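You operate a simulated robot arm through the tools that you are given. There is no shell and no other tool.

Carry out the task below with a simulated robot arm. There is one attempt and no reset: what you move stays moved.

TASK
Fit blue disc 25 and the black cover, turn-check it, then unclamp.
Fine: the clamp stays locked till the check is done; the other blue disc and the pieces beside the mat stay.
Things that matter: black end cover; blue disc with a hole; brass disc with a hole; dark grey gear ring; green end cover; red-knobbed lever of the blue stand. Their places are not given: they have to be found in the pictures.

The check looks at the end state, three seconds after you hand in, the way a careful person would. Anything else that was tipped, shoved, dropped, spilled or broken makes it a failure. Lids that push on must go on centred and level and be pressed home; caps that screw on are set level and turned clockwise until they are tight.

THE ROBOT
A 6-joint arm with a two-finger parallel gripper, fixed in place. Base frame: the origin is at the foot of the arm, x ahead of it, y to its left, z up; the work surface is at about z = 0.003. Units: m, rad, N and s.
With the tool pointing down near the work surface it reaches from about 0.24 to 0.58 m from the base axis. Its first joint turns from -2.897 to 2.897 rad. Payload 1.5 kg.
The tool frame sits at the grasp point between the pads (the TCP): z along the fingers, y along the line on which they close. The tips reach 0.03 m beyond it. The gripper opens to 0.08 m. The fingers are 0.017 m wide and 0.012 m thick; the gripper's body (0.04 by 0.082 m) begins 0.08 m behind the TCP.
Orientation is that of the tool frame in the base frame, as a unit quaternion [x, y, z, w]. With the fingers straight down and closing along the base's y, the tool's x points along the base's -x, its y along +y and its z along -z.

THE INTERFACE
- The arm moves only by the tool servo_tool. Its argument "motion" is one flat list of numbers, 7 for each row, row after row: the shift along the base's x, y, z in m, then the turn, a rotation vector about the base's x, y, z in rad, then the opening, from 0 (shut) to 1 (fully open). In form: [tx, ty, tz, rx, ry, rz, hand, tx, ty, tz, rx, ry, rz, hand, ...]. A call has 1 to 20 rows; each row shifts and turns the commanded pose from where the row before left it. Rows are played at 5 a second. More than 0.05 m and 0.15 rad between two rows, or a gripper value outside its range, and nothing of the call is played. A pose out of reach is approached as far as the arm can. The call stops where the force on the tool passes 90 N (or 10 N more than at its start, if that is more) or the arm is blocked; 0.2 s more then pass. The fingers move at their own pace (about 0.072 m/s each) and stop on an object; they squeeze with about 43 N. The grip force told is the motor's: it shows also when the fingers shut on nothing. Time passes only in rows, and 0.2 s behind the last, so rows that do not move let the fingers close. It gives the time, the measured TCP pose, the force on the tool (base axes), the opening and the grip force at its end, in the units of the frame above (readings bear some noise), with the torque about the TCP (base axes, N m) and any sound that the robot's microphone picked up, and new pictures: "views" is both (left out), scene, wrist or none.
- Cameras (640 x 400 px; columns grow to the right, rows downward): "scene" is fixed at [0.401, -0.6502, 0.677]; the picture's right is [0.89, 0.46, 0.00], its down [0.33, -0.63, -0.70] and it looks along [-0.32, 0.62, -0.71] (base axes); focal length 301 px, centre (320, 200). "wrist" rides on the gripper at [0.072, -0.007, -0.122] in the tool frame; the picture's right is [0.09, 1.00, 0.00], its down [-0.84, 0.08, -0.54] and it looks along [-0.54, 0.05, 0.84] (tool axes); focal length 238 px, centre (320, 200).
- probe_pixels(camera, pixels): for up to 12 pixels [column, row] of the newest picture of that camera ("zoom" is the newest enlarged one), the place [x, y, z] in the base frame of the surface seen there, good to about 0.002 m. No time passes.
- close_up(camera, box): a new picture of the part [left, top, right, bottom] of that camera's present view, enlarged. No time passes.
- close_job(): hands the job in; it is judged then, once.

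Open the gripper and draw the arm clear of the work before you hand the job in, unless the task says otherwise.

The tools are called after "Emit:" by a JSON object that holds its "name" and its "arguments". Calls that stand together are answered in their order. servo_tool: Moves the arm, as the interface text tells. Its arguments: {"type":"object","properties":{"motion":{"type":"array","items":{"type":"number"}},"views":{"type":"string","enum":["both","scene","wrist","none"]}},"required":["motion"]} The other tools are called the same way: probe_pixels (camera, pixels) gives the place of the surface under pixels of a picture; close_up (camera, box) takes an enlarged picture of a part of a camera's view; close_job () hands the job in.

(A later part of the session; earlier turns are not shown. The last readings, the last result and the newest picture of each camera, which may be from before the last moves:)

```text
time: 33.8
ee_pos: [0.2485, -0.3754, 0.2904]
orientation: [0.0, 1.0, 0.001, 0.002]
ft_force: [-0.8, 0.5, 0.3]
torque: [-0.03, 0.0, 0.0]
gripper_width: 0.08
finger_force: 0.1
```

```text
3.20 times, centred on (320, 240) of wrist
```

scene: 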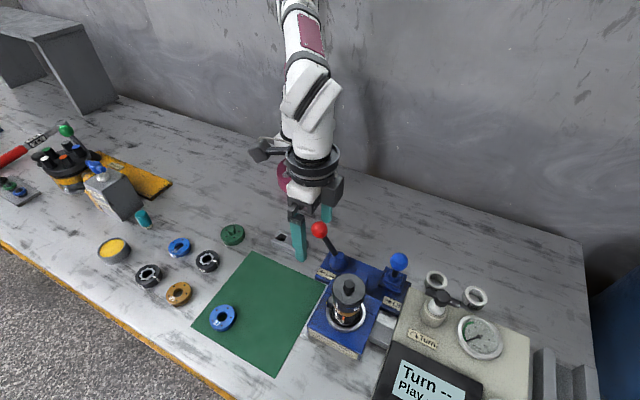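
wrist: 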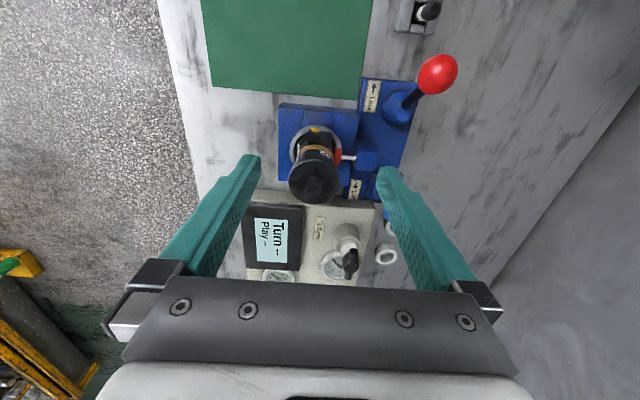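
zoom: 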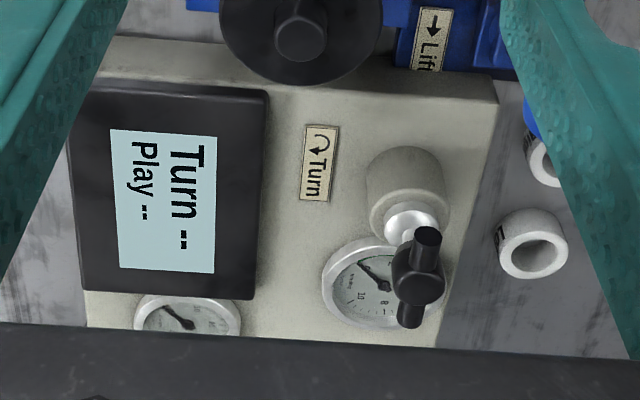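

The cap is level at z 0.1535 and centred. Now the T-handle at scene (438,297): I probe its bar ends and hub plus the gauge.

Emit:
{"name": "close_up", "arguments": {"camera": "scene", "box": [410, 275, 465, 330]}}

Emit:
{"name": "probe_pixels", "arguments": {"camera": "zoom", "pixels": [[200, 110], [225, 115], [250, 125], [310, 130], [330, 145], [380, 165], [410, 175], [430, 180], [340, 110], [300, 170], [290, 195], [260, 260]]}}

Emit:
{"name": "close_up", "arguments": {"camera": "scene", "box": [450, 300, 520, 370]}}

```text
7.27 times, centred on (438, 302) of scene
```

zoom: 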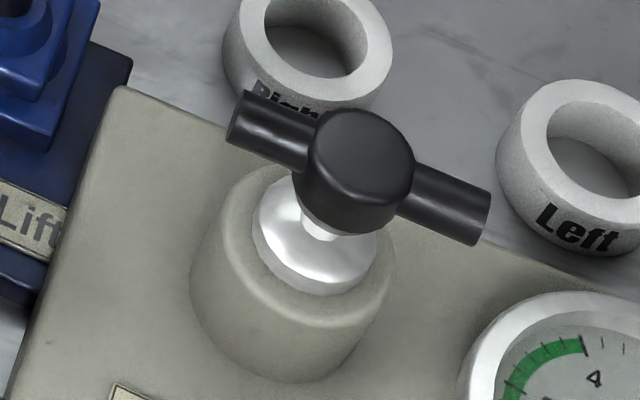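

```text
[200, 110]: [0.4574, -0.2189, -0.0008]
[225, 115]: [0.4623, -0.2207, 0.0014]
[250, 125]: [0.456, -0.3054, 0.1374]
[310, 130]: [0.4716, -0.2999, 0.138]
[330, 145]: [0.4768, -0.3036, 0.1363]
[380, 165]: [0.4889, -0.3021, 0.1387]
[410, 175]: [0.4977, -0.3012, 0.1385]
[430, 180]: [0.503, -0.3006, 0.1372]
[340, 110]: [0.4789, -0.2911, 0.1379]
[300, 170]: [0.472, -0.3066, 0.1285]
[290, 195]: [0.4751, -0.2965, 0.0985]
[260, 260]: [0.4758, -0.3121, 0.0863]
```

```text
5.71 times, centred on (485, 335) of scene
```

zoom: 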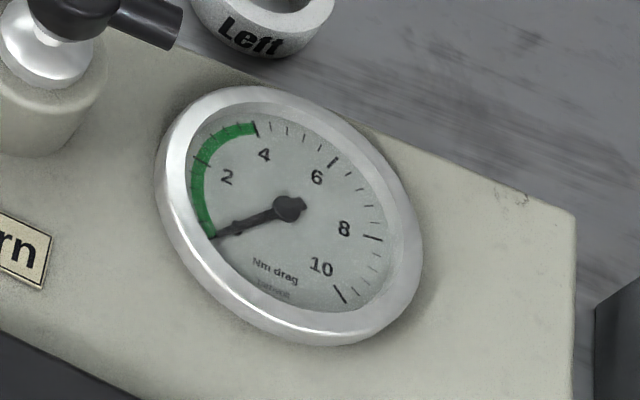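

Gauge green band is 0–4 Nm and the handle bar lies almost along base x with its hub near (0.4855,-0.302). I move over it, high, with the gripper partly open.

Emit:
{"name": "servo_tool", "arguments": {"motion": [0.04, 0.012, 0, 0, 0, 0, 0.6, 0.04, 0.012, 0, 0, 0, 0, 0.6, 0.04, 0.012, 0, 0, 0, 0, 0.6, 0.04, 0.012, -0.01, 0, 0, 0, 0.6, 0.035, 0.012, -0.015, 0, 0, 0, 0.6, 0, 0, 0, 0, 0, 0, 0.6, 0, 0, 0, 0, 0, 0, 0.6]}}

Emit:
{"name": "close_up", "arguments": {"camera": "wrist", "box": [240, 80, 420, 240]}}

```text
time: 35.4
ee_pos: [0.4427, -0.3147, 0.2649]
orientation: [0.0, 1.0, 0.0, 0.002]
ft_force: [0.1, 0.5, -1.1]
torque: [0.02, 0.02, 0.03]
gripper_width: 0.048
finger_force: 0.1
```

scene: 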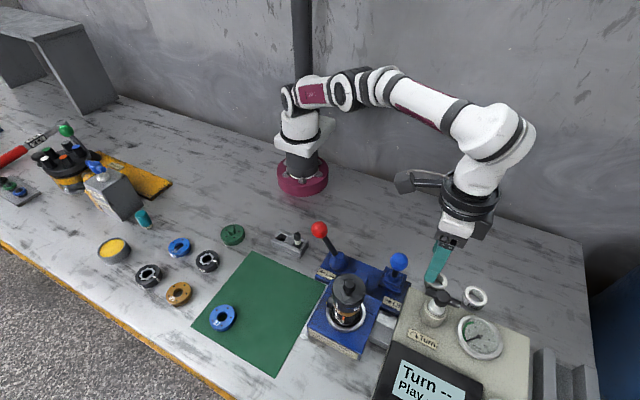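
wrist: 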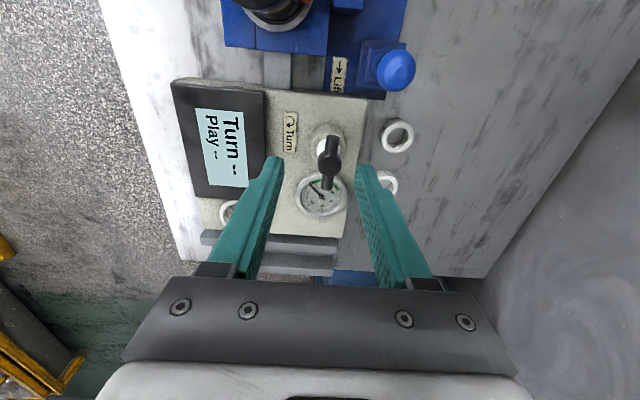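

```text
2.50 times, centred on (330, 160) of wrist
```

zoom: 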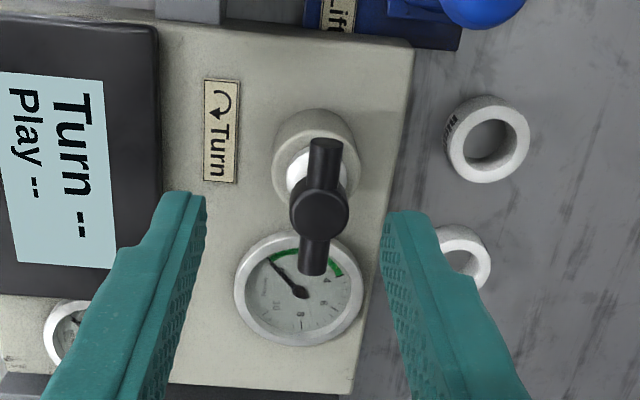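

Hub centre computes to (0.4825,-0.3005), bar ~66 mm long along x, hub ~26 mm wide. I move above it and stop with tips 2 cm over the hub to check.

Emit:
{"name": "servo_tool", "arguments": {"motion": [0.02, 0.007, -0.02, 0, 0, 0, 0.6, 0.02, 0.007, -0.03, 0, 0, 0, 0.6, 0, 0, -0.02, 0, 0, 0, 0.6, 0, 0, 0, 0, 0, 0, 0.6, 0, 0, 0, 0, 0, 0, 0.6]}}

Emit:
{"name": "close_up", "arguments": {"camera": "wrist", "box": [240, 80, 420, 240]}}

Emit:
{"name": "close_up", "arguments": {"camera": "scene", "box": [380, 200, 520, 340]}}

```text
time: 36.6
ee_pos: [0.4825, -0.2979, 0.1929]
orientation: [0.001, 1.0, 0.0, 0.001]
ft_force: [0.5, 0.2, -0.2]
torque: [0.02, -0.03, 0.0]
gripper_width: 0.0482
finger_force: 0.1
out of reach, approached as far as the arm can: row 2
```

scene: 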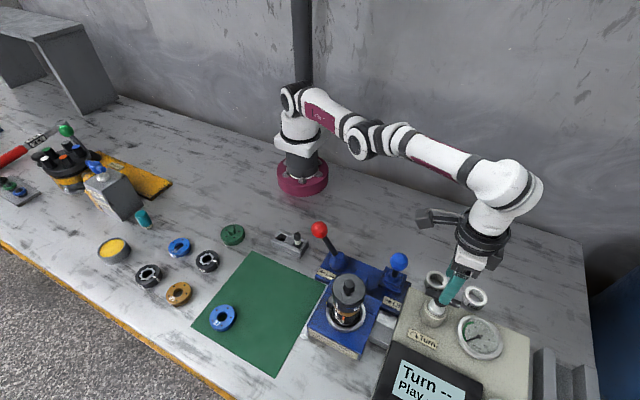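
wrist: 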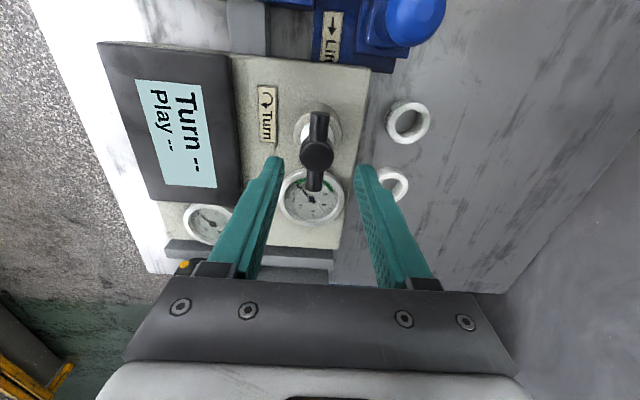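

```text
2.50 times, centred on (330, 160) of wrist
```

zoom: 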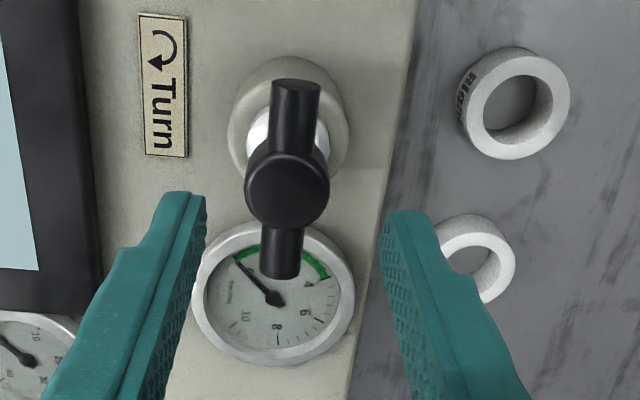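

```text
2.86 times, centred on (450, 270) of scene
```

zoom: 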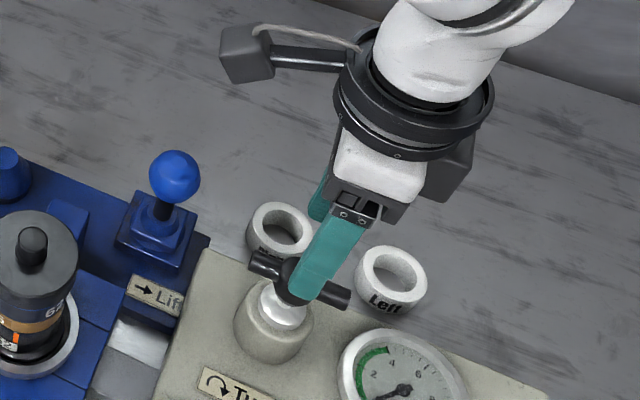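

The hub now computes to (0.4835,-0.3008). I shift, narrow slightly and descend so the tips straddle hub and bar, without touching.

Emit:
{"name": "servo_tool", "arguments": {"motion": [0.001, -0.0029, -0.01, 0, 0, 0, 0.52, 0, 0, -0.015, 0, 0, 0, 0.52, 0, 0, -0.014, 0, 0, 0, 0.52, 0, 0, 0, 0, 0, 0, 0.52, 0, 0, 0, 0, 0, 0, 0.52]}}

Emit:
{"name": "close_up", "arguments": {"camera": "wrist", "box": [240, 80, 420, 240]}}

Emit:
{"name": "close_up", "arguments": {"camera": "scene", "box": [390, 230, 500, 340]}}

```text
time: 37.8
ee_pos: [0.4871, -0.303, 0.156]
orientation: [0.001, 1.0, 0.0, 0.001]
ft_force: [0.4, -0.2, -1.1]
torque: [0.01, 0.01, -0.01]
gripper_width: 0.0415
finger_force: 0.0
out of reach, approached as far as the arm can: row 2
```

scene: 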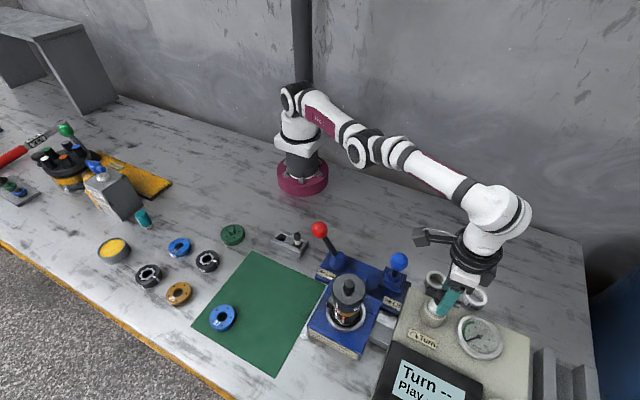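
wrist: 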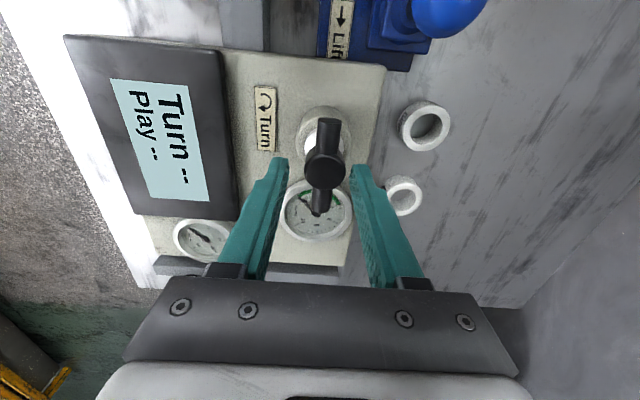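

```text
2.50 times, centred on (330, 160) of wrist
```

zoom: 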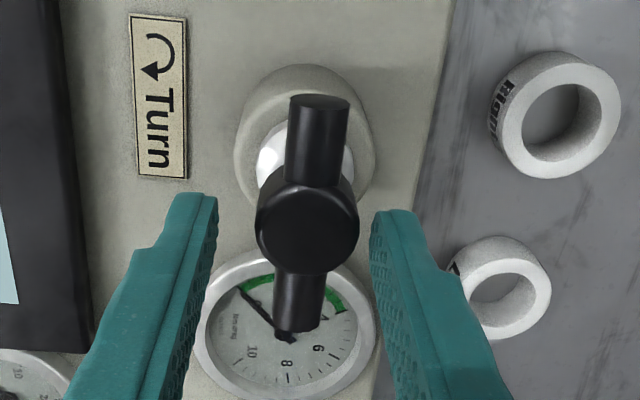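

```text
3.64 times, centred on (445, 285) of scene
```

zoom: 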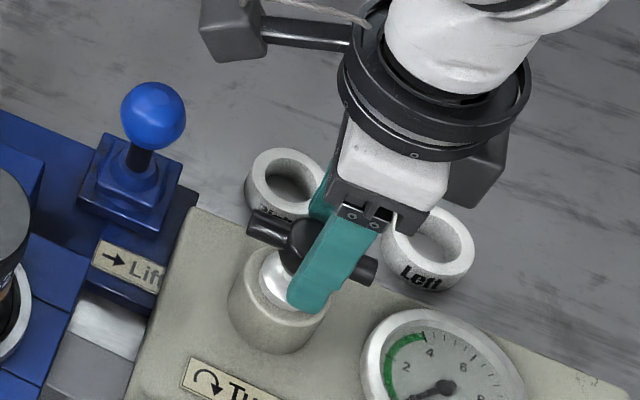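

The hub sits 4.5 mm back (-x) and 2 mm +y from the TCP. I correct and lower 4 mm.

Emit:
{"name": "servo_tool", "arguments": {"motion": [-0.0043, 0.002, -0.004, 0, 0, 0, 0.52, 0, 0, 0, 0, 0, 0, 0.52, 0, 0, 0, 0, 0, 0, 0.52]}}

Emit:
{"name": "close_up", "arguments": {"camera": "wrist", "box": [240, 80, 420, 240]}}

```text
time: 38.6
ee_pos: [0.4868, -0.3035, 0.1523]
orientation: [0.0, 1.0, -0.001, 0.001]
ft_force: [-0.5, 0.7, -0.2]
torque: [-0.03, -0.03, -0.01]
gripper_width: 0.0416
finger_force: 0.1
out of reach, approached as far as the arm can: row 1
```

scene: 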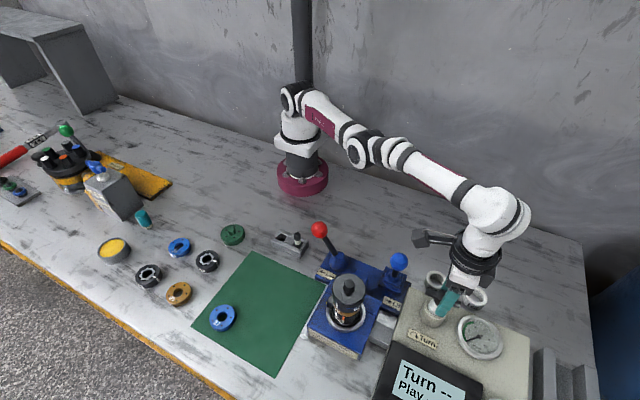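
wrist: 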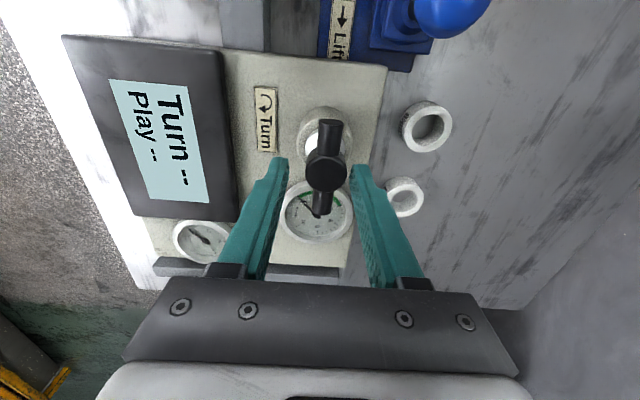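

```text
2.50 times, centred on (330, 160) of wrist
```

zoom: 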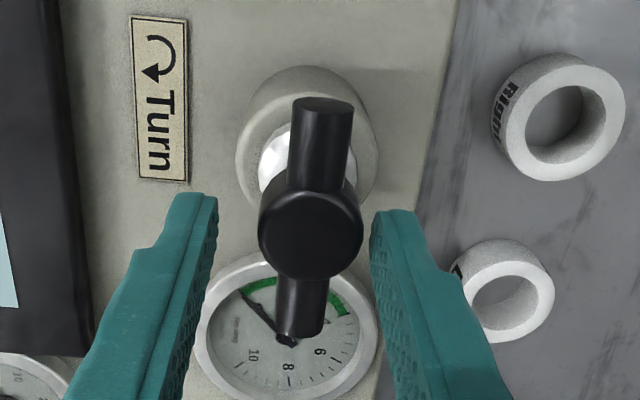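

The command was still beyond reach so x barely changed. I repeat the correction.

Emit:
{"name": "servo_tool", "arguments": {"motion": [-0.004, 0.002, 0, 0, 0, 0, 0.52, 0, 0, 0, 0, 0, 0, 0.52, 0, 0, 0, 0, 0, 0, 0.52]}}

Emit:
{"name": "close_up", "arguments": {"camera": "wrist", "box": [240, 80, 420, 240]}}

```text
time: 39.4
ee_pos: [0.4879, -0.3037, 0.153]
orientation: [0.0, 1.0, -0.001, 0.001]
ft_force: [0.8, 0.3, 0.7]
torque: [0.01, -0.02, 0.04]
gripper_width: 0.0419
finger_force: 0.1
out of reach, approached as far as the arm can: row 1
```

scene: 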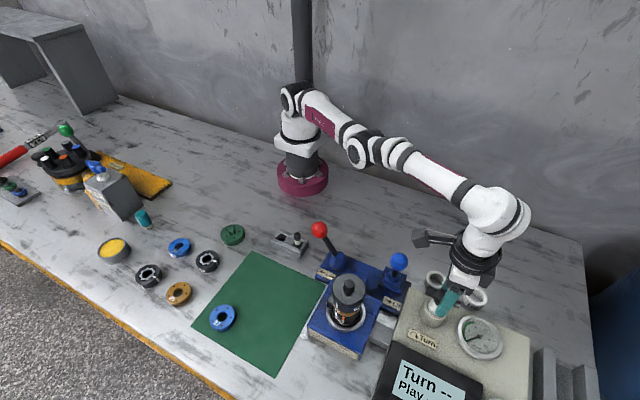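
wrist: 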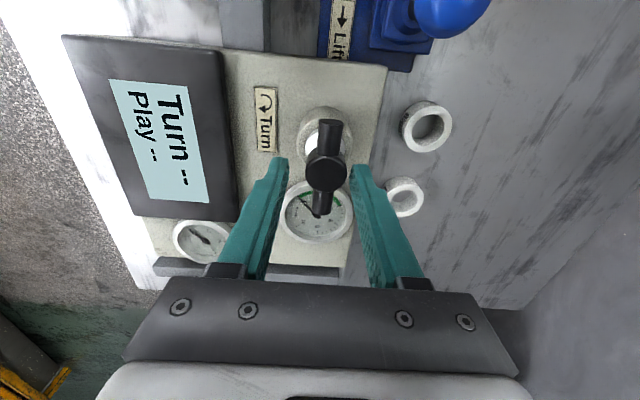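

```text
2.50 times, centred on (330, 160) of wrist
```

zoom: 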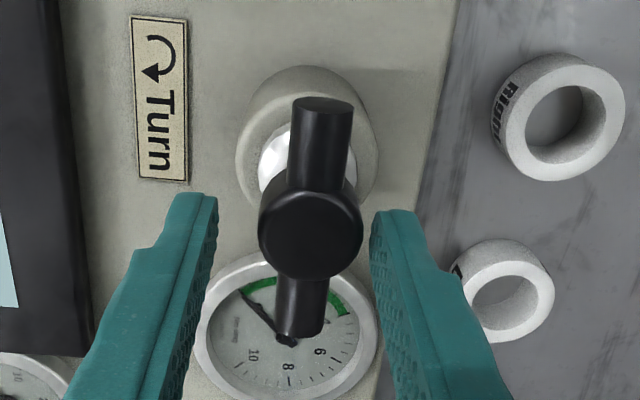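

The arm stays at the same spot although the commanded x is well inside. I rise by 4 cm to find out how command and reading relate.

Emit:
{"name": "servo_tool", "arguments": {"motion": [0, 0, 0.02, 0, 0, 0, 0.52, 0, 0, 0.02, 0, 0, 0, 0.52, 0, 0, 0, 0, 0, 0, 0.52, 0, 0, 0, 0, 0, 0, 0.52], "views": "wrist"}}

```text
time: 40.4
ee_pos: [0.4858, -0.2988, 0.1916]
orientation: [0.001, 1.0, 0.0, 0.001]
ft_force: [0.3, -0.3, 0.4]
torque: [0.02, 0.01, 0.0]
gripper_width: 0.0413
finger_force: 0.0
out of reach, approached as far as the arm can: row 2
```

wrist: 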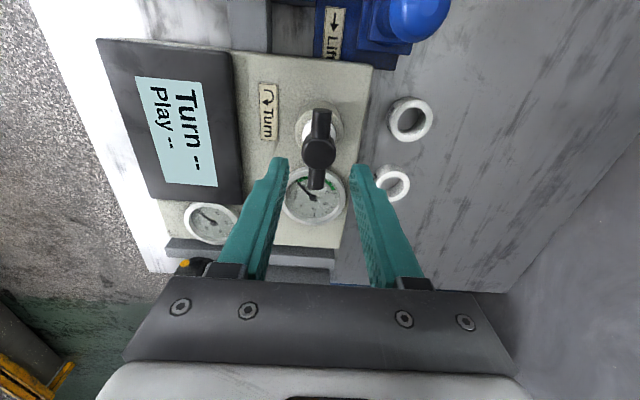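

At z 0.19 it's still flagged. I command a clear inward shift of 3 cm to re-sync command and reading.

Emit:
{"name": "servo_tool", "arguments": {"motion": [-0.03, 0.0, 0, 0, 0, 0, 0.52, 0, 0, 0, 0, 0, 0, 0.52, 0, 0, 0, 0, 0, 0, 0.52], "views": "none"}}

Emit:
{"name": "servo_tool", "arguments": {"motion": [0.015, 0.0, 0, 0, 0, 0, 0.52, 0, 0, 0, 0, 0, 0, 0.52, 0, 0, 0, 0, 0, 0, 0.52], "views": "none"}}

```text
time: 41.2
ee_pos: [0.4766, -0.3071, 0.1925]
orientation: [0.001, 1.0, 0.001, 0.0]
ft_force: [0.4, 0.7, 0.9]
torque: [0.03, -0.02, 0.0]
gripper_width: 0.0417
finger_force: 0.1
out of reach, approached as far as the arm can: row 1
```

```text
time: 42.0
ee_pos: [0.4819, -0.3039, 0.1922]
orientation: [0.0, 1.0, 0.0, 0.001]
ft_force: [-0.5, 0.1, -0.2]
torque: [0.0, -0.02, 0.0]
gripper_width: 0.0414
finger_force: 0.0
out of reach, approached as far as the arm can: row 1
```

The readings suggest the commanded pose lies far outside. I command a larger inward move until the reach flag disappears.

Emit:
{"name": "servo_tool", "arguments": {"motion": [-0.03, 0.02, 0, 0, 0, 0, 0.52, 0, 0, 0, 0, 0, 0, 0.52, 0, 0, 0, 0, 0, 0, 0.52], "views": "none"}}

Emit:
{"name": "servo_tool", "arguments": {"motion": [-0.03, 0.02, 0, 0, 0, 0, 0.52, 0, 0, 0, 0, 0, 0, 0.52, 0, 0, 0, 0, 0, 0, 0.52], "views": "wrist"}}

```text
time: 42.8
ee_pos: [0.4798, -0.3019, 0.1956]
orientation: [0.001, 1.0, 0.001, 0.001]
ft_force: [-0.4, 0.0, 0.6]
torque: [0.0, -0.01, -0.03]
gripper_width: 0.0419
finger_force: 0.0
out of reach, approached as far as the arm can: row 1
```

```text
time: 43.6
ee_pos: [0.4785, -0.3003, 0.1957]
orientation: [0.0, 1.0, 0.001, 0.0]
ft_force: [-0.2, -0.7, -0.4]
torque: [0.02, 0.03, 0.03]
gripper_width: 0.0414
finger_force: 0.2
out of reach, approached as far as the arm can: row 1
```

wrist: 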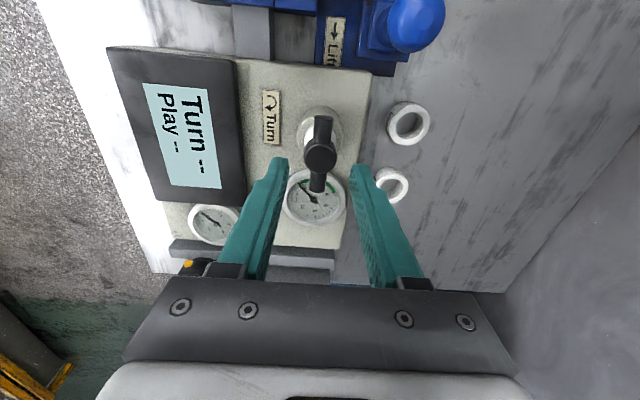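

Still flagged. I raise 8 cm to get away from whatever limit this is and compare the readings with the commanded sum.

Emit:
{"name": "servo_tool", "arguments": {"motion": [0, 0, 0.03, 0, 0, 0, 0.52, 0, 0, 0.03, 0, 0, 0, 0.52, 0, 0, 0.02, 0, 0, 0, 0.52, 0, 0, 0, 0, 0, 0, 0.52, 0, 0, 0, 0, 0, 0, 0.52], "views": "scene"}}

```text
time: 44.8
ee_pos: [0.472, -0.2783, 0.2689]
orientation: [0.001, 1.0, 0.0, 0.002]
ft_force: [0.2, 0.0, 0.5]
torque: [0.0, 0.0, 0.0]
gripper_width: 0.0415
finger_force: 0.1
out of reach, approached as far as the arm can: row 1, 2, 3
```

scene: 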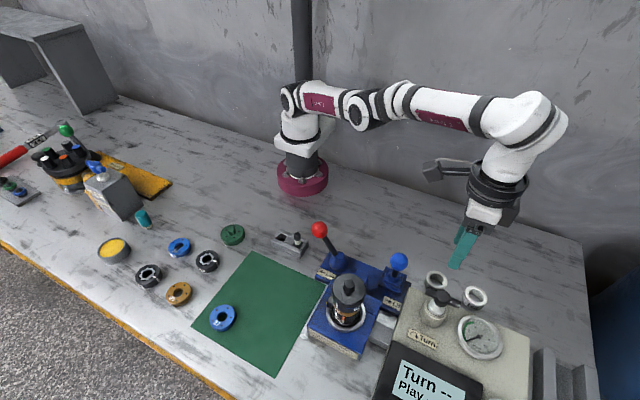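

The arm is stretched out, so the command really is outside. I command several radial inward steps at this safe height until rows are no longer flagged.

Emit:
{"name": "servo_tool", "arguments": {"motion": [-0.03, 0.018, 0, 0, 0, 0, 0.52, -0.03, 0.018, 0, 0, 0, 0, 0.52, -0.03, 0.018, 0, 0, 0, 0, 0.52, 0, 0, 0, 0, 0, 0, 0.52], "views": "none"}}

```text
time: 45.8
ee_pos: [0.4685, -0.2763, 0.2717]
orientation: [0.0, 1.0, -0.001, 0.0]
ft_force: [0.5, -0.2, -1.1]
torque: [-0.03, -0.02, 0.0]
gripper_width: 0.0417
finger_force: 0.1
out of reach, approached as far as the arm can: row 1, 2, 3
```

The arm creeps inward very slowly, as if stuck at its straight-arm singularity. I let several still rows pass to see if it converges.

Emit:
{"name": "servo_tool", "arguments": {"motion": [0, 0, 0, 0, 0, 0, 0.52, 0, 0, 0, 0, 0, 0, 0.52, 0, 0, 0, 0, 0, 0, 0.52, 0, 0, 0, 0, 0, 0, 0.52, 0, 0, 0, 0, 0, 0, 0.52], "views": "none"}}

Emit:
{"name": "servo_tool", "arguments": {"motion": [-0.02, 0.012, 0.0, 0, 0, 0, 0.52, -0.02, 0.012, 0.0, 0, 0, 0, 0.52, 0, 0, 0, 0, 0, 0, 0.52], "views": "scene"}}

```text
time: 47.0
ee_pos: [0.4669, -0.2766, 0.2702]
orientation: [0.001, 1.0, -0.001, 0.0]
ft_force: [0.3, 0.4, -1.4]
torque: [0.01, 0.02, -0.01]
gripper_width: 0.0416
finger_force: 0.1
```

```text
time: 47.8
ee_pos: [0.4682, -0.2769, 0.2711]
orientation: [-0.001, 1.0, 0.0, 0.001]
ft_force: [-0.8, -0.5, -0.3]
torque: [0.0, 0.0, -0.01]
gripper_width: 0.0415
finger_force: 0.1
out of reach, approached as far as the arm can: row 1, 2
```

scene: 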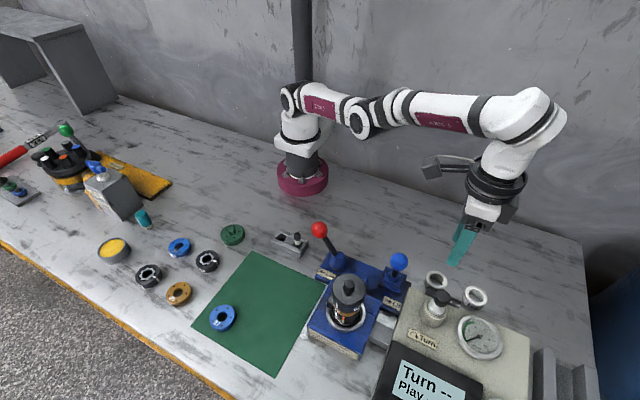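

Likely the elbow went past straight into the wrong bend. I bring the commanded point back outward to near the actual tool position and see if the flag clears.

Emit:
{"name": "servo_tool", "arguments": {"motion": [0.038, -0.02, 0, 0, 0, 0, 0.52, 0.038, -0.02, 0, 0, 0, 0, 0.52, 0.038, -0.02, 0, 0, 0, 0, 0.52, 0.038, -0.02, 0, 0, 0, 0, 0.52, 0.038, -0.02, 0, 0, 0, 0, 0.52, 0, 0, 0, 0, 0, 0, 0.52], "views": "scene"}}

```text
time: 49.2
ee_pos: [0.4939, -0.2572, 0.2402]
orientation: [0.001, 1.0, 0.0, 0.002]
ft_force: [1.6, 0.2, 0.3]
torque: [0.0, 0.02, 0.01]
gripper_width: 0.0416
finger_force: 0.0
out of reach, approached as far as the arm can: row 1, 2, 3, 4, 5
```

scene: 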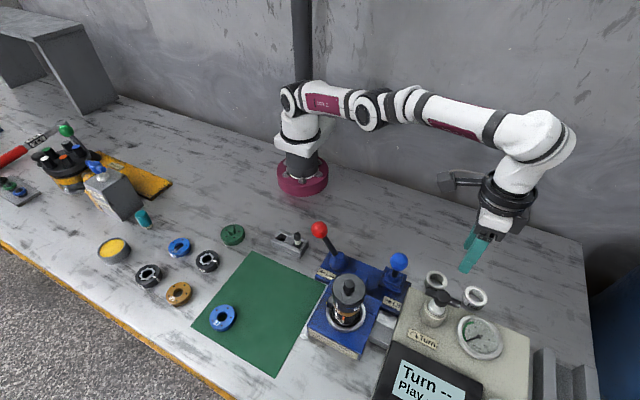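

Response is odd: x and z changed but y moved opposite. I try steering toward the earlier good region (less x, more -y).

Emit:
{"name": "servo_tool", "arguments": {"motion": [-0.03, -0.03, 0, 0, 0, 0, 0.52, -0.03, -0.03, 0, 0, 0, 0, 0.52, 0, 0, 0, 0, 0, 0, 0.52], "views": "none"}}

Emit:
{"name": "servo_tool", "arguments": {"motion": [-0.03, -0.03, 0, 0, 0, 0, 0.52, -0.03, -0.03, 0, 0, 0, 0, 0.52, 0, 0, 0, 0, 0, 0, 0.52], "views": "none"}}

```text
time: 50.0
ee_pos: [0.4337, -0.3167, 0.2416]
orientation: [0.001, 1.0, 0.0, 0.001]
ft_force: [0.3, 0.2, 0.8]
torque: [-0.04, -0.02, 0.04]
gripper_width: 0.0416
finger_force: 0.1
```

```text
time: 50.8
ee_pos: [0.3736, -0.3758, 0.2386]
orientation: [0.001, 1.0, 0.0, 0.002]
ft_force: [0.4, 0.1, 0.0]
torque: [0.03, -0.02, 0.02]
gripper_width: 0.0417
finger_force: 0.1
```

Diagonal commands move the arm exactly, so only purely radial moves from the straight arm fail. I'll descend at a shorter radius (x≈0.44) and slide out along the bar at low height.

Emit:
{"name": "servo_tool", "arguments": {"motion": [0.022, 0.024, 0, 0, 0, 0, 0.52, 0.022, 0.025, 0, 0, 0, 0, 0.52, 0.02, 0.025, 0, 0, 0, 0, 0.52, 0, 0, 0, 0, 0, 0, 0.52, 0, 0, -0.02, 0, 0, 0, 0.52, 0, 0, -0.02, 0, 0, 0, 0.52, 0, 0, 0, 0, 0, 0, 0.52]}}

Emit:
{"name": "close_up", "arguments": {"camera": "wrist", "box": [240, 80, 420, 240]}}

```text
time: 52.4
ee_pos: [0.4377, -0.3014, 0.1981]
orientation: [0.002, 1.0, 0.001, 0.002]
ft_force: [0.7, -0.8, 0.4]
torque: [-0.01, 0.03, -0.01]
gripper_width: 0.0417
finger_force: 0.1
```

scene: 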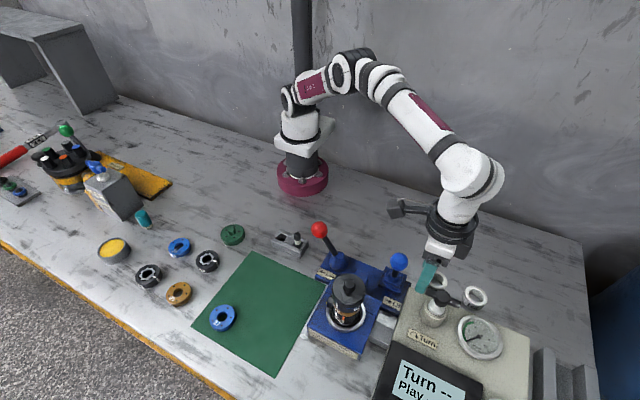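
wrist: 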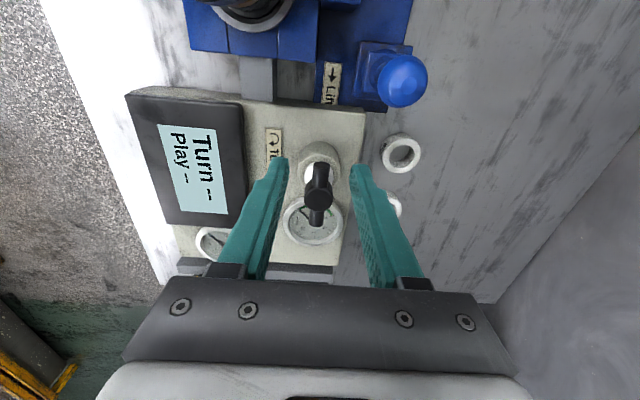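

```text
2.50 times, centred on (330, 160) of wrist
```

zoom: 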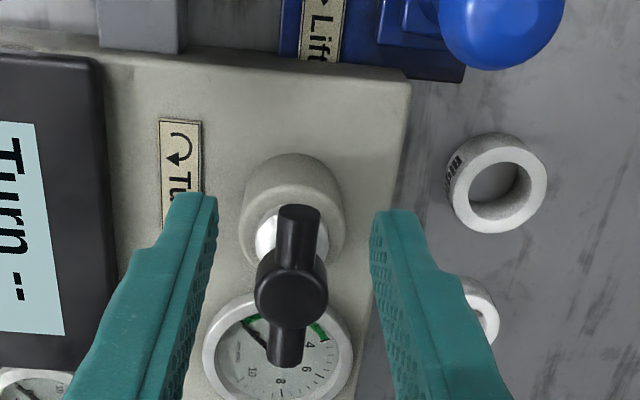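

Good control here. Hub estimate (0.480,-0.2997). I descend to z≈0.152 here, then slide outward astride the bar.

Emit:
{"name": "servo_tool", "arguments": {"motion": [0, 0.0005, -0.02, 0, 0, 0, 0.52, 0, 0, -0.02, 0, 0, 0, 0.52, 0, 0, -0.005, 0, 0, 0, 0.52, 0.015, 0, 0, 0, 0, 0, 0.52, 0.015, 0, 0, 0, 0, 0, 0.52, 0.007, 0, 0, 0, 0, 0, 0.52, 0, 0, 0, 0, 0, 0, 0.52]}}

Emit:
{"name": "close_up", "arguments": {"camera": "wrist", "box": [240, 80, 420, 240]}}

Emit:
{"name": "close_up", "arguments": {"camera": "scene", "box": [390, 230, 500, 340]}}

```text
time: 54.0
ee_pos: [0.4758, -0.302, 0.1539]
orientation: [0.0, 1.0, 0.0, 0.002]
ft_force: [0.7, -0.3, -0.3]
torque: [-0.01, -0.01, 0.02]
gripper_width: 0.0415
finger_force: 0.0
```

scene: 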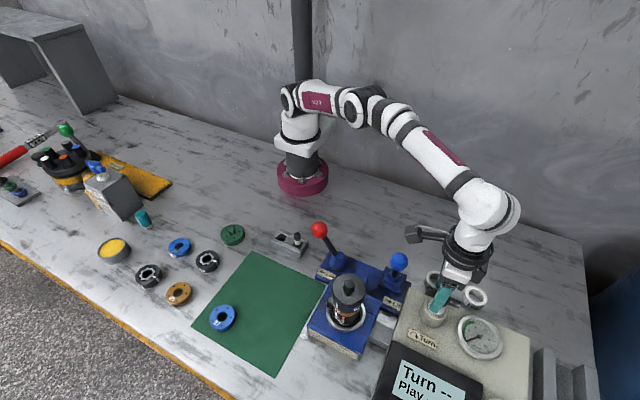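
wrist: 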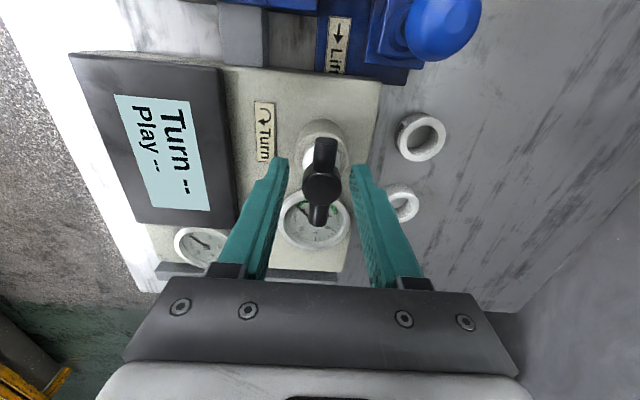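

```text
2.50 times, centred on (330, 160) of wrist
```

zoom: 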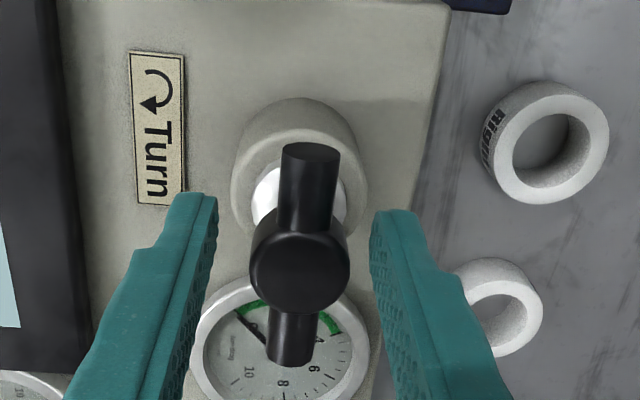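

```text
3.64 times, centred on (445, 285) of scene
```

zoom: 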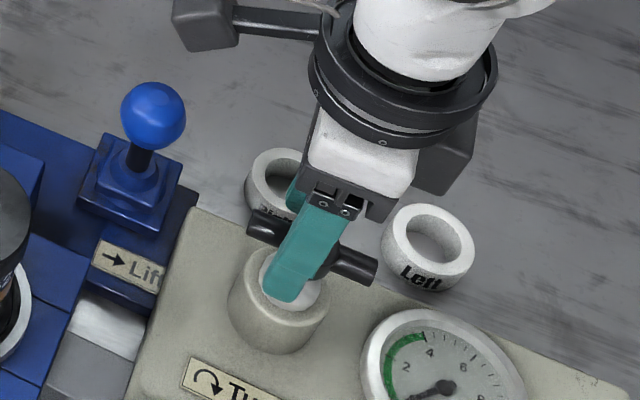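

Hub is 7 mm ahead and 1.7 mm +y of the TCP. I move 6.5 mm out to centre on it, which remains just inside the reach.

Emit:
{"name": "servo_tool", "arguments": {"motion": [0.0065, 0.0015, -0.001, 0, 0, 0, 0.52, 0, 0, 0, 0, 0, 0, 0.52, 0, 0, 0, 0, 0, 0, 0.52]}}

Emit:
{"name": "close_up", "arguments": {"camera": "wrist", "box": [240, 80, 420, 240]}}

```text
time: 54.8
ee_pos: [0.4826, -0.3007, 0.153]
orientation: [0.0, 1.0, 0.0, 0.002]
ft_force: [0.5, 0.5, 0.1]
torque: [0.0, -0.03, -0.01]
gripper_width: 0.0415
finger_force: 0.0
```

scene: 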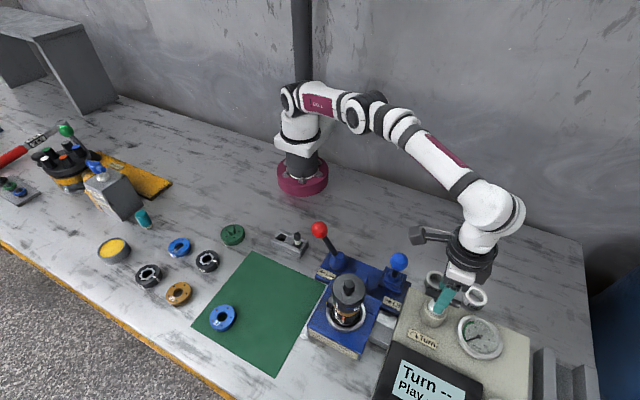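
wrist: 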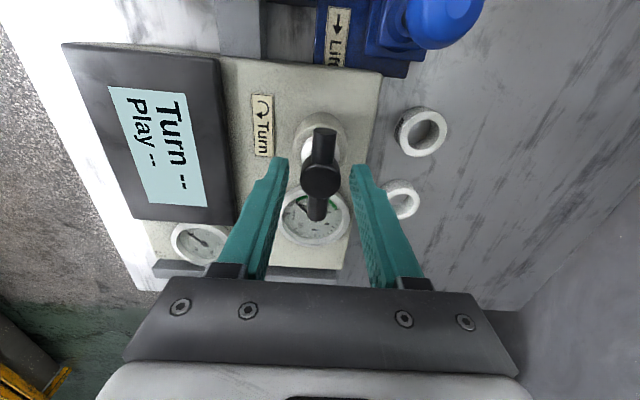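

```text
2.50 times, centred on (330, 160) of wrist
```

zoom: 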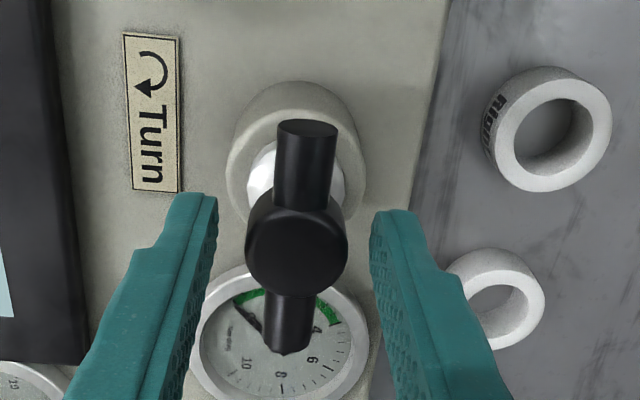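

The TCP is now centred on the hub. I rotate the fingers clockwise (seen from above) in steps, watching the torque, until they engage the bar.

Emit:
{"name": "servo_tool", "arguments": {"motion": [0, 0, 0, 0, 0, -0.12, 0.52, 0, 0, 0, 0, 0, -0.12, 0.52, 0, 0, 0, 0, 0, -0.12, 0.52, 0, 0, 0, 0, 0, -0.12, 0.52, 0, 0, 0, 0, 0, 0, 0.52]}}

Emit:
{"name": "close_up", "arguments": {"camera": "wrist", "box": [240, 80, 420, 240]}}

```text
time: 56.0
ee_pos: [0.483, -0.3018, 0.1541]
orientation: [0.238, 0.971, 0.0, 0.002]
ft_force: [-0.4, 0.0, -0.4]
torque: [0.01, -0.04, 0.01]
gripper_width: 0.0416
finger_force: 0.1
```

scene: 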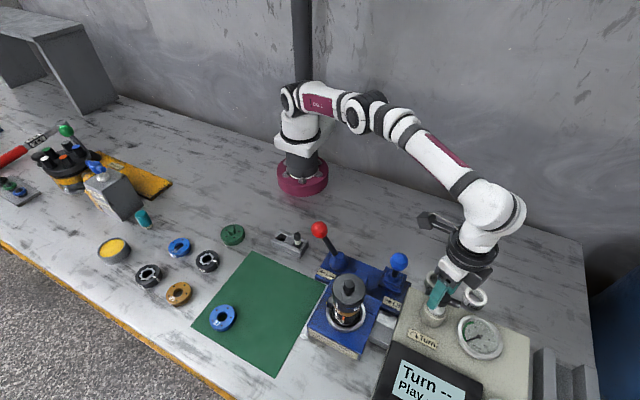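
wrist: 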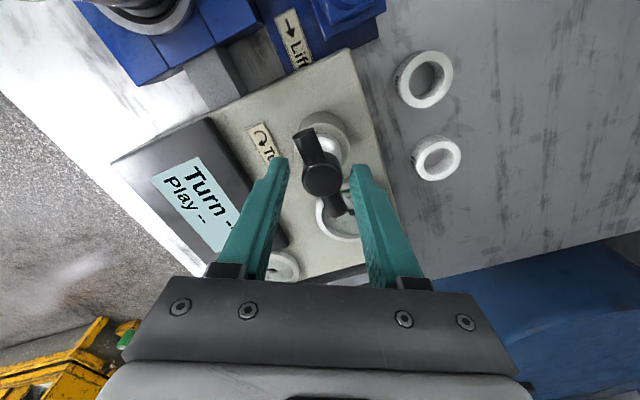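

```text
2.50 times, centred on (330, 160) of wrist
```

zoom: 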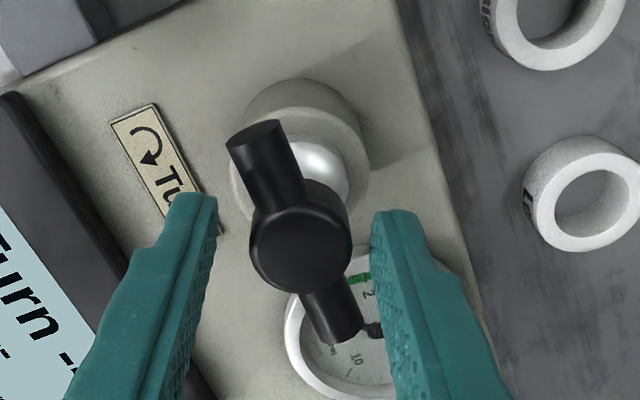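

Centred and free after 0.48 rad. I continue clockwise.

Emit:
{"name": "servo_tool", "arguments": {"motion": [0, 0, 0, 0, 0, -0.12, 0.52, 0, 0, 0, 0, 0, -0.12, 0.52, 0, 0, 0, 0, 0, -0.12, 0.52, 0, 0, 0, 0, 0, 0, 0.52]}}

Emit:
{"name": "close_up", "arguments": {"camera": "wrist", "box": [240, 80, 420, 240]}}

Emit:
{"name": "close_up", "arguments": {"camera": "scene", "box": [370, 260, 540, 400]}}

```text
time: 57.0
ee_pos: [0.4819, -0.2999, 0.1533]
orientation: [0.409, 0.913, 0.0, 0.003]
ft_force: [0.7, 1.6, 0.1]
torque: [0.02, 0.01, 0.04]
gripper_width: 0.0422
finger_force: 0.2
```

scene: 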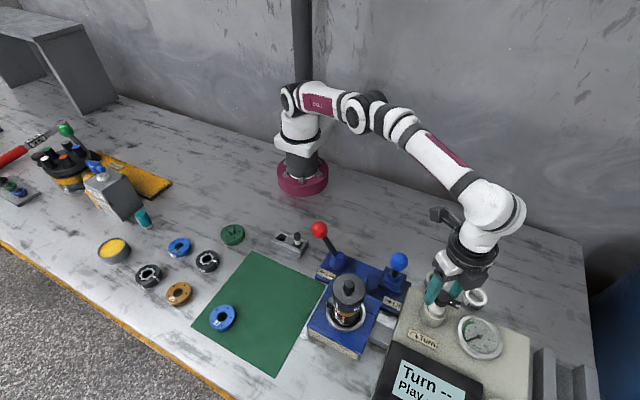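
wrist: 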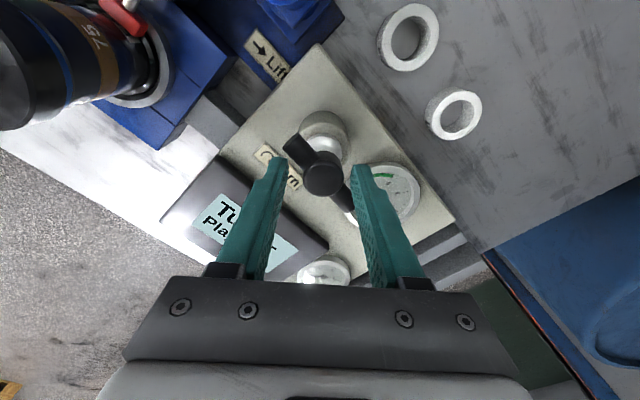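

```text
2.50 times, centred on (330, 160) of wrist
```

zoom: 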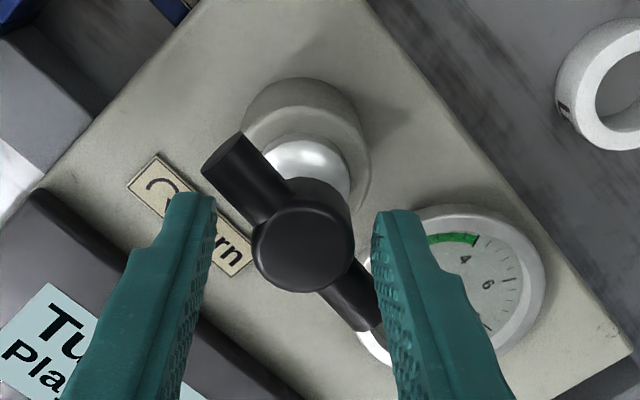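

```text
2.86 times, centred on (455, 330) of scene
```

zoom: 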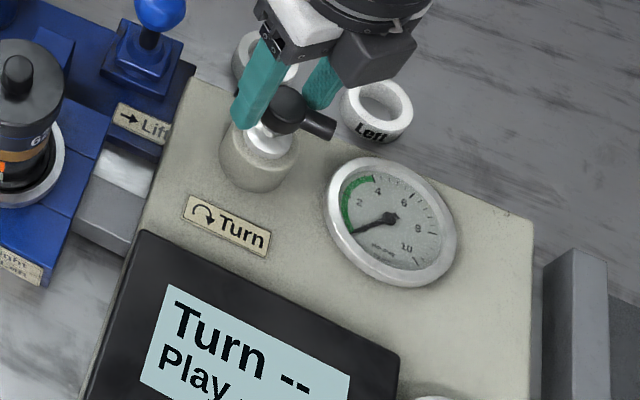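

The fingers are about to meet the bar. I continue in smaller steps watching torque and the gauge.

Emit:
{"name": "servo_tool", "arguments": {"motion": [0, 0, 0, 0, 0, -0.08, 0.52, 0, 0, 0, 0, 0, -0.08, 0.52, 0, 0, 0, 0, 0, -0.08, 0.52], "views": "none"}}

Emit:
{"name": "servo_tool", "arguments": {"motion": [0, 0, 0, 0, 0, -0.08, 0.52, 0, 0, 0, 0, 0, -0.08, 0.52]}}

Emit:
{"name": "close_up", "arguments": {"camera": "scene", "box": [370, 260, 540, 400]}}

Emit:
{"name": "close_up", "arguments": {"camera": "wrist", "box": [240, 80, 420, 240]}}

```text
time: 57.8
ee_pos: [0.4831, -0.2995, 0.1554]
orientation: [0.515, 0.857, -0.001, 0.002]
ft_force: [1.2, 2.3, 0.2]
torque: [0.03, -0.01, 0.11]
gripper_width: 0.0432
finger_force: 1.1
```

```text
time: 58.4
ee_pos: [0.4818, -0.3021, 0.1538]
orientation: [0.582, 0.813, 0.0, 0.002]
ft_force: [1.0, 1.7, 2.1]
torque: [0.03, -0.01, 0.05]
gripper_width: 0.043
finger_force: 0.6
```

scene: 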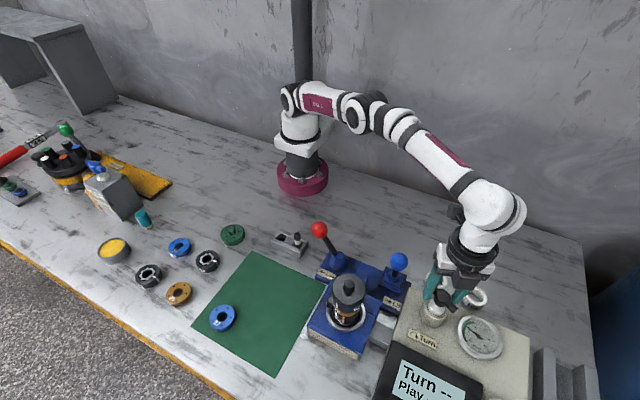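
wrist: 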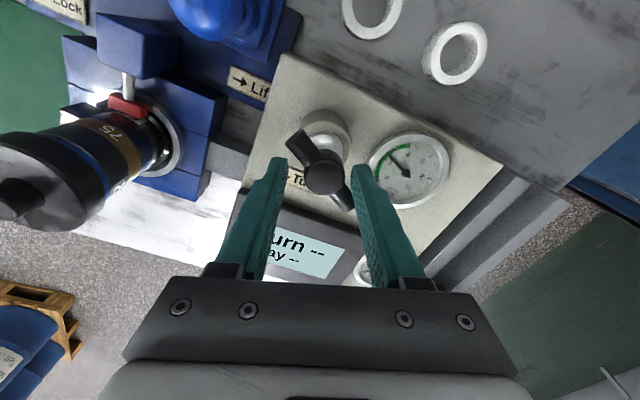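

```text
2.86 times, centred on (455, 330) of scene
```

zoom: 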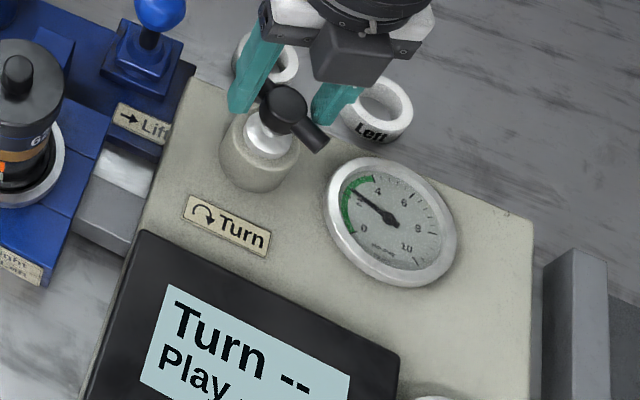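

```text
2.50 times, centred on (330, 160) of wrist
```

zoom: 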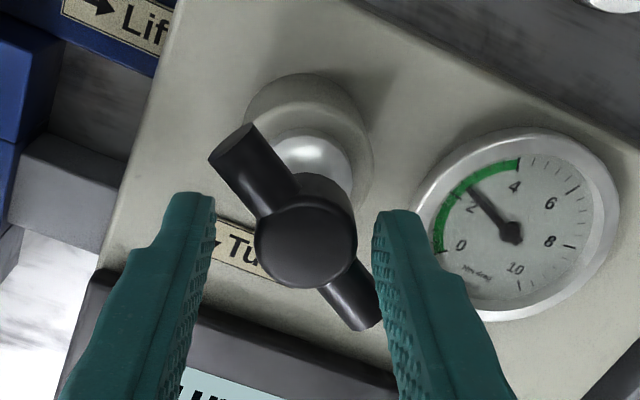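

The handle turns and the gauge reads ≈2.4 (in the green). I keep turning clockwise.

Emit:
{"name": "servo_tool", "arguments": {"motion": [0, 0, 0, 0, 0, -0.1, 0.52, 0, 0, 0, 0, 0, -0.1, 0.52, 0, 0, 0, 0, 0, -0.1, 0.52, 0, 0, 0, 0, 0, -0.1, 0.52, 0, 0, 0, 0, 0, -0.1, 0.52]}}

Emit:
{"name": "close_up", "arguments": {"camera": "scene", "box": [370, 260, 540, 400]}}

```text
time: 59.6
ee_pos: [0.4835, -0.3012, 0.1538]
orientation: [0.765, 0.645, -0.001, 0.001]
ft_force: [1.8, 0.3, -0.8]
torque: [0.02, -0.02, 0.01]
gripper_width: 0.0426
finger_force: 0.8
```

scene: 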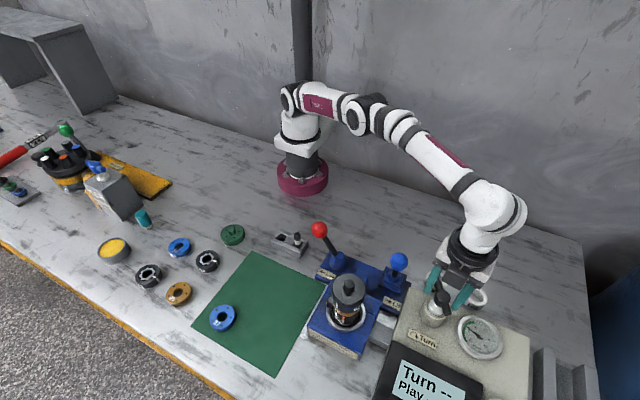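
wrist: 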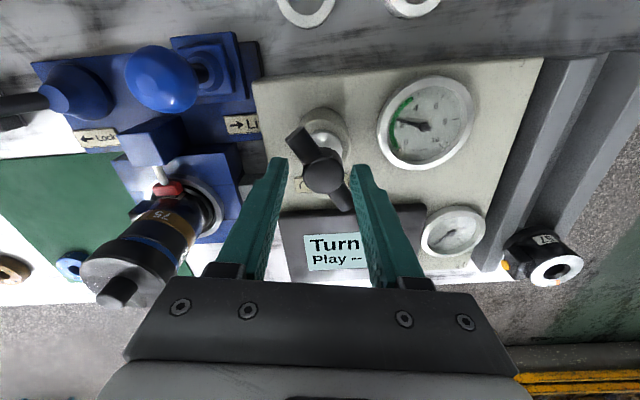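

```text
2.86 times, centred on (455, 330) of scene
```

zoom: 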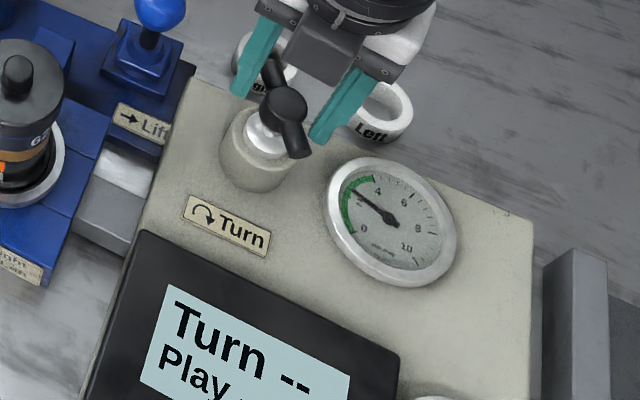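

Gauge steady in the green; the handle has turned ~45°. I go on.

Emit:
{"name": "servo_tool", "arguments": {"motion": [0, 0, 0, 0, 0, -0.12, 0.52, 0, 0, 0, 0, 0, -0.12, 0.52, 0, 0, 0, 0, 0, -0.12, 0.52, 0, 0, 0, 0, 0, -0.12, 0.52, 0, 0, 0, 0, 0, -0.12, 0.52]}}

Emit:
{"name": "close_up", "arguments": {"camera": "scene", "box": [370, 260, 540, 400]}}

Emit:
{"name": "close_up", "arguments": {"camera": "wrist", "box": [240, 80, 420, 240]}}

```text
time: 60.8
ee_pos: [0.483, -0.3003, 0.1548]
orientation: [0.921, 0.389, -0.001, 0.001]
ft_force: [1.4, 0.1, -1.4]
torque: [0.04, -0.04, 0.06]
gripper_width: 0.0427
finger_force: 0.9
```

scene: 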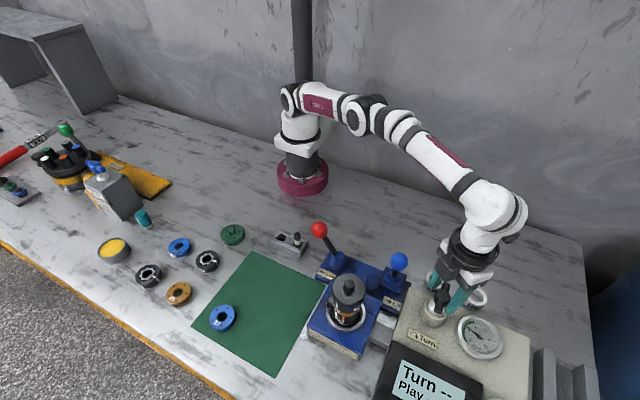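
wrist: 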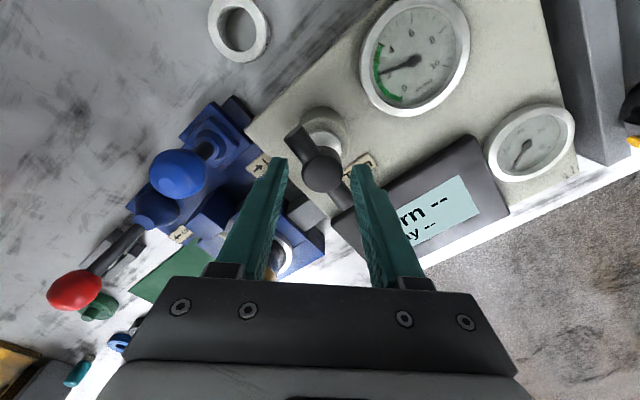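

```text
2.86 times, centred on (455, 330) of scene
```

zoom: 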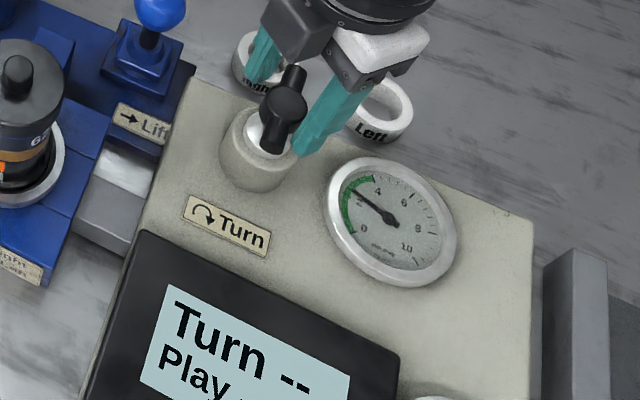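

```text
2.50 times, centred on (330, 160) of wrist
```

zoom: 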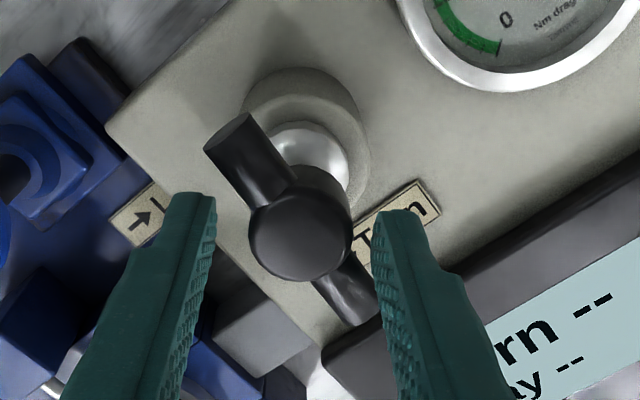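

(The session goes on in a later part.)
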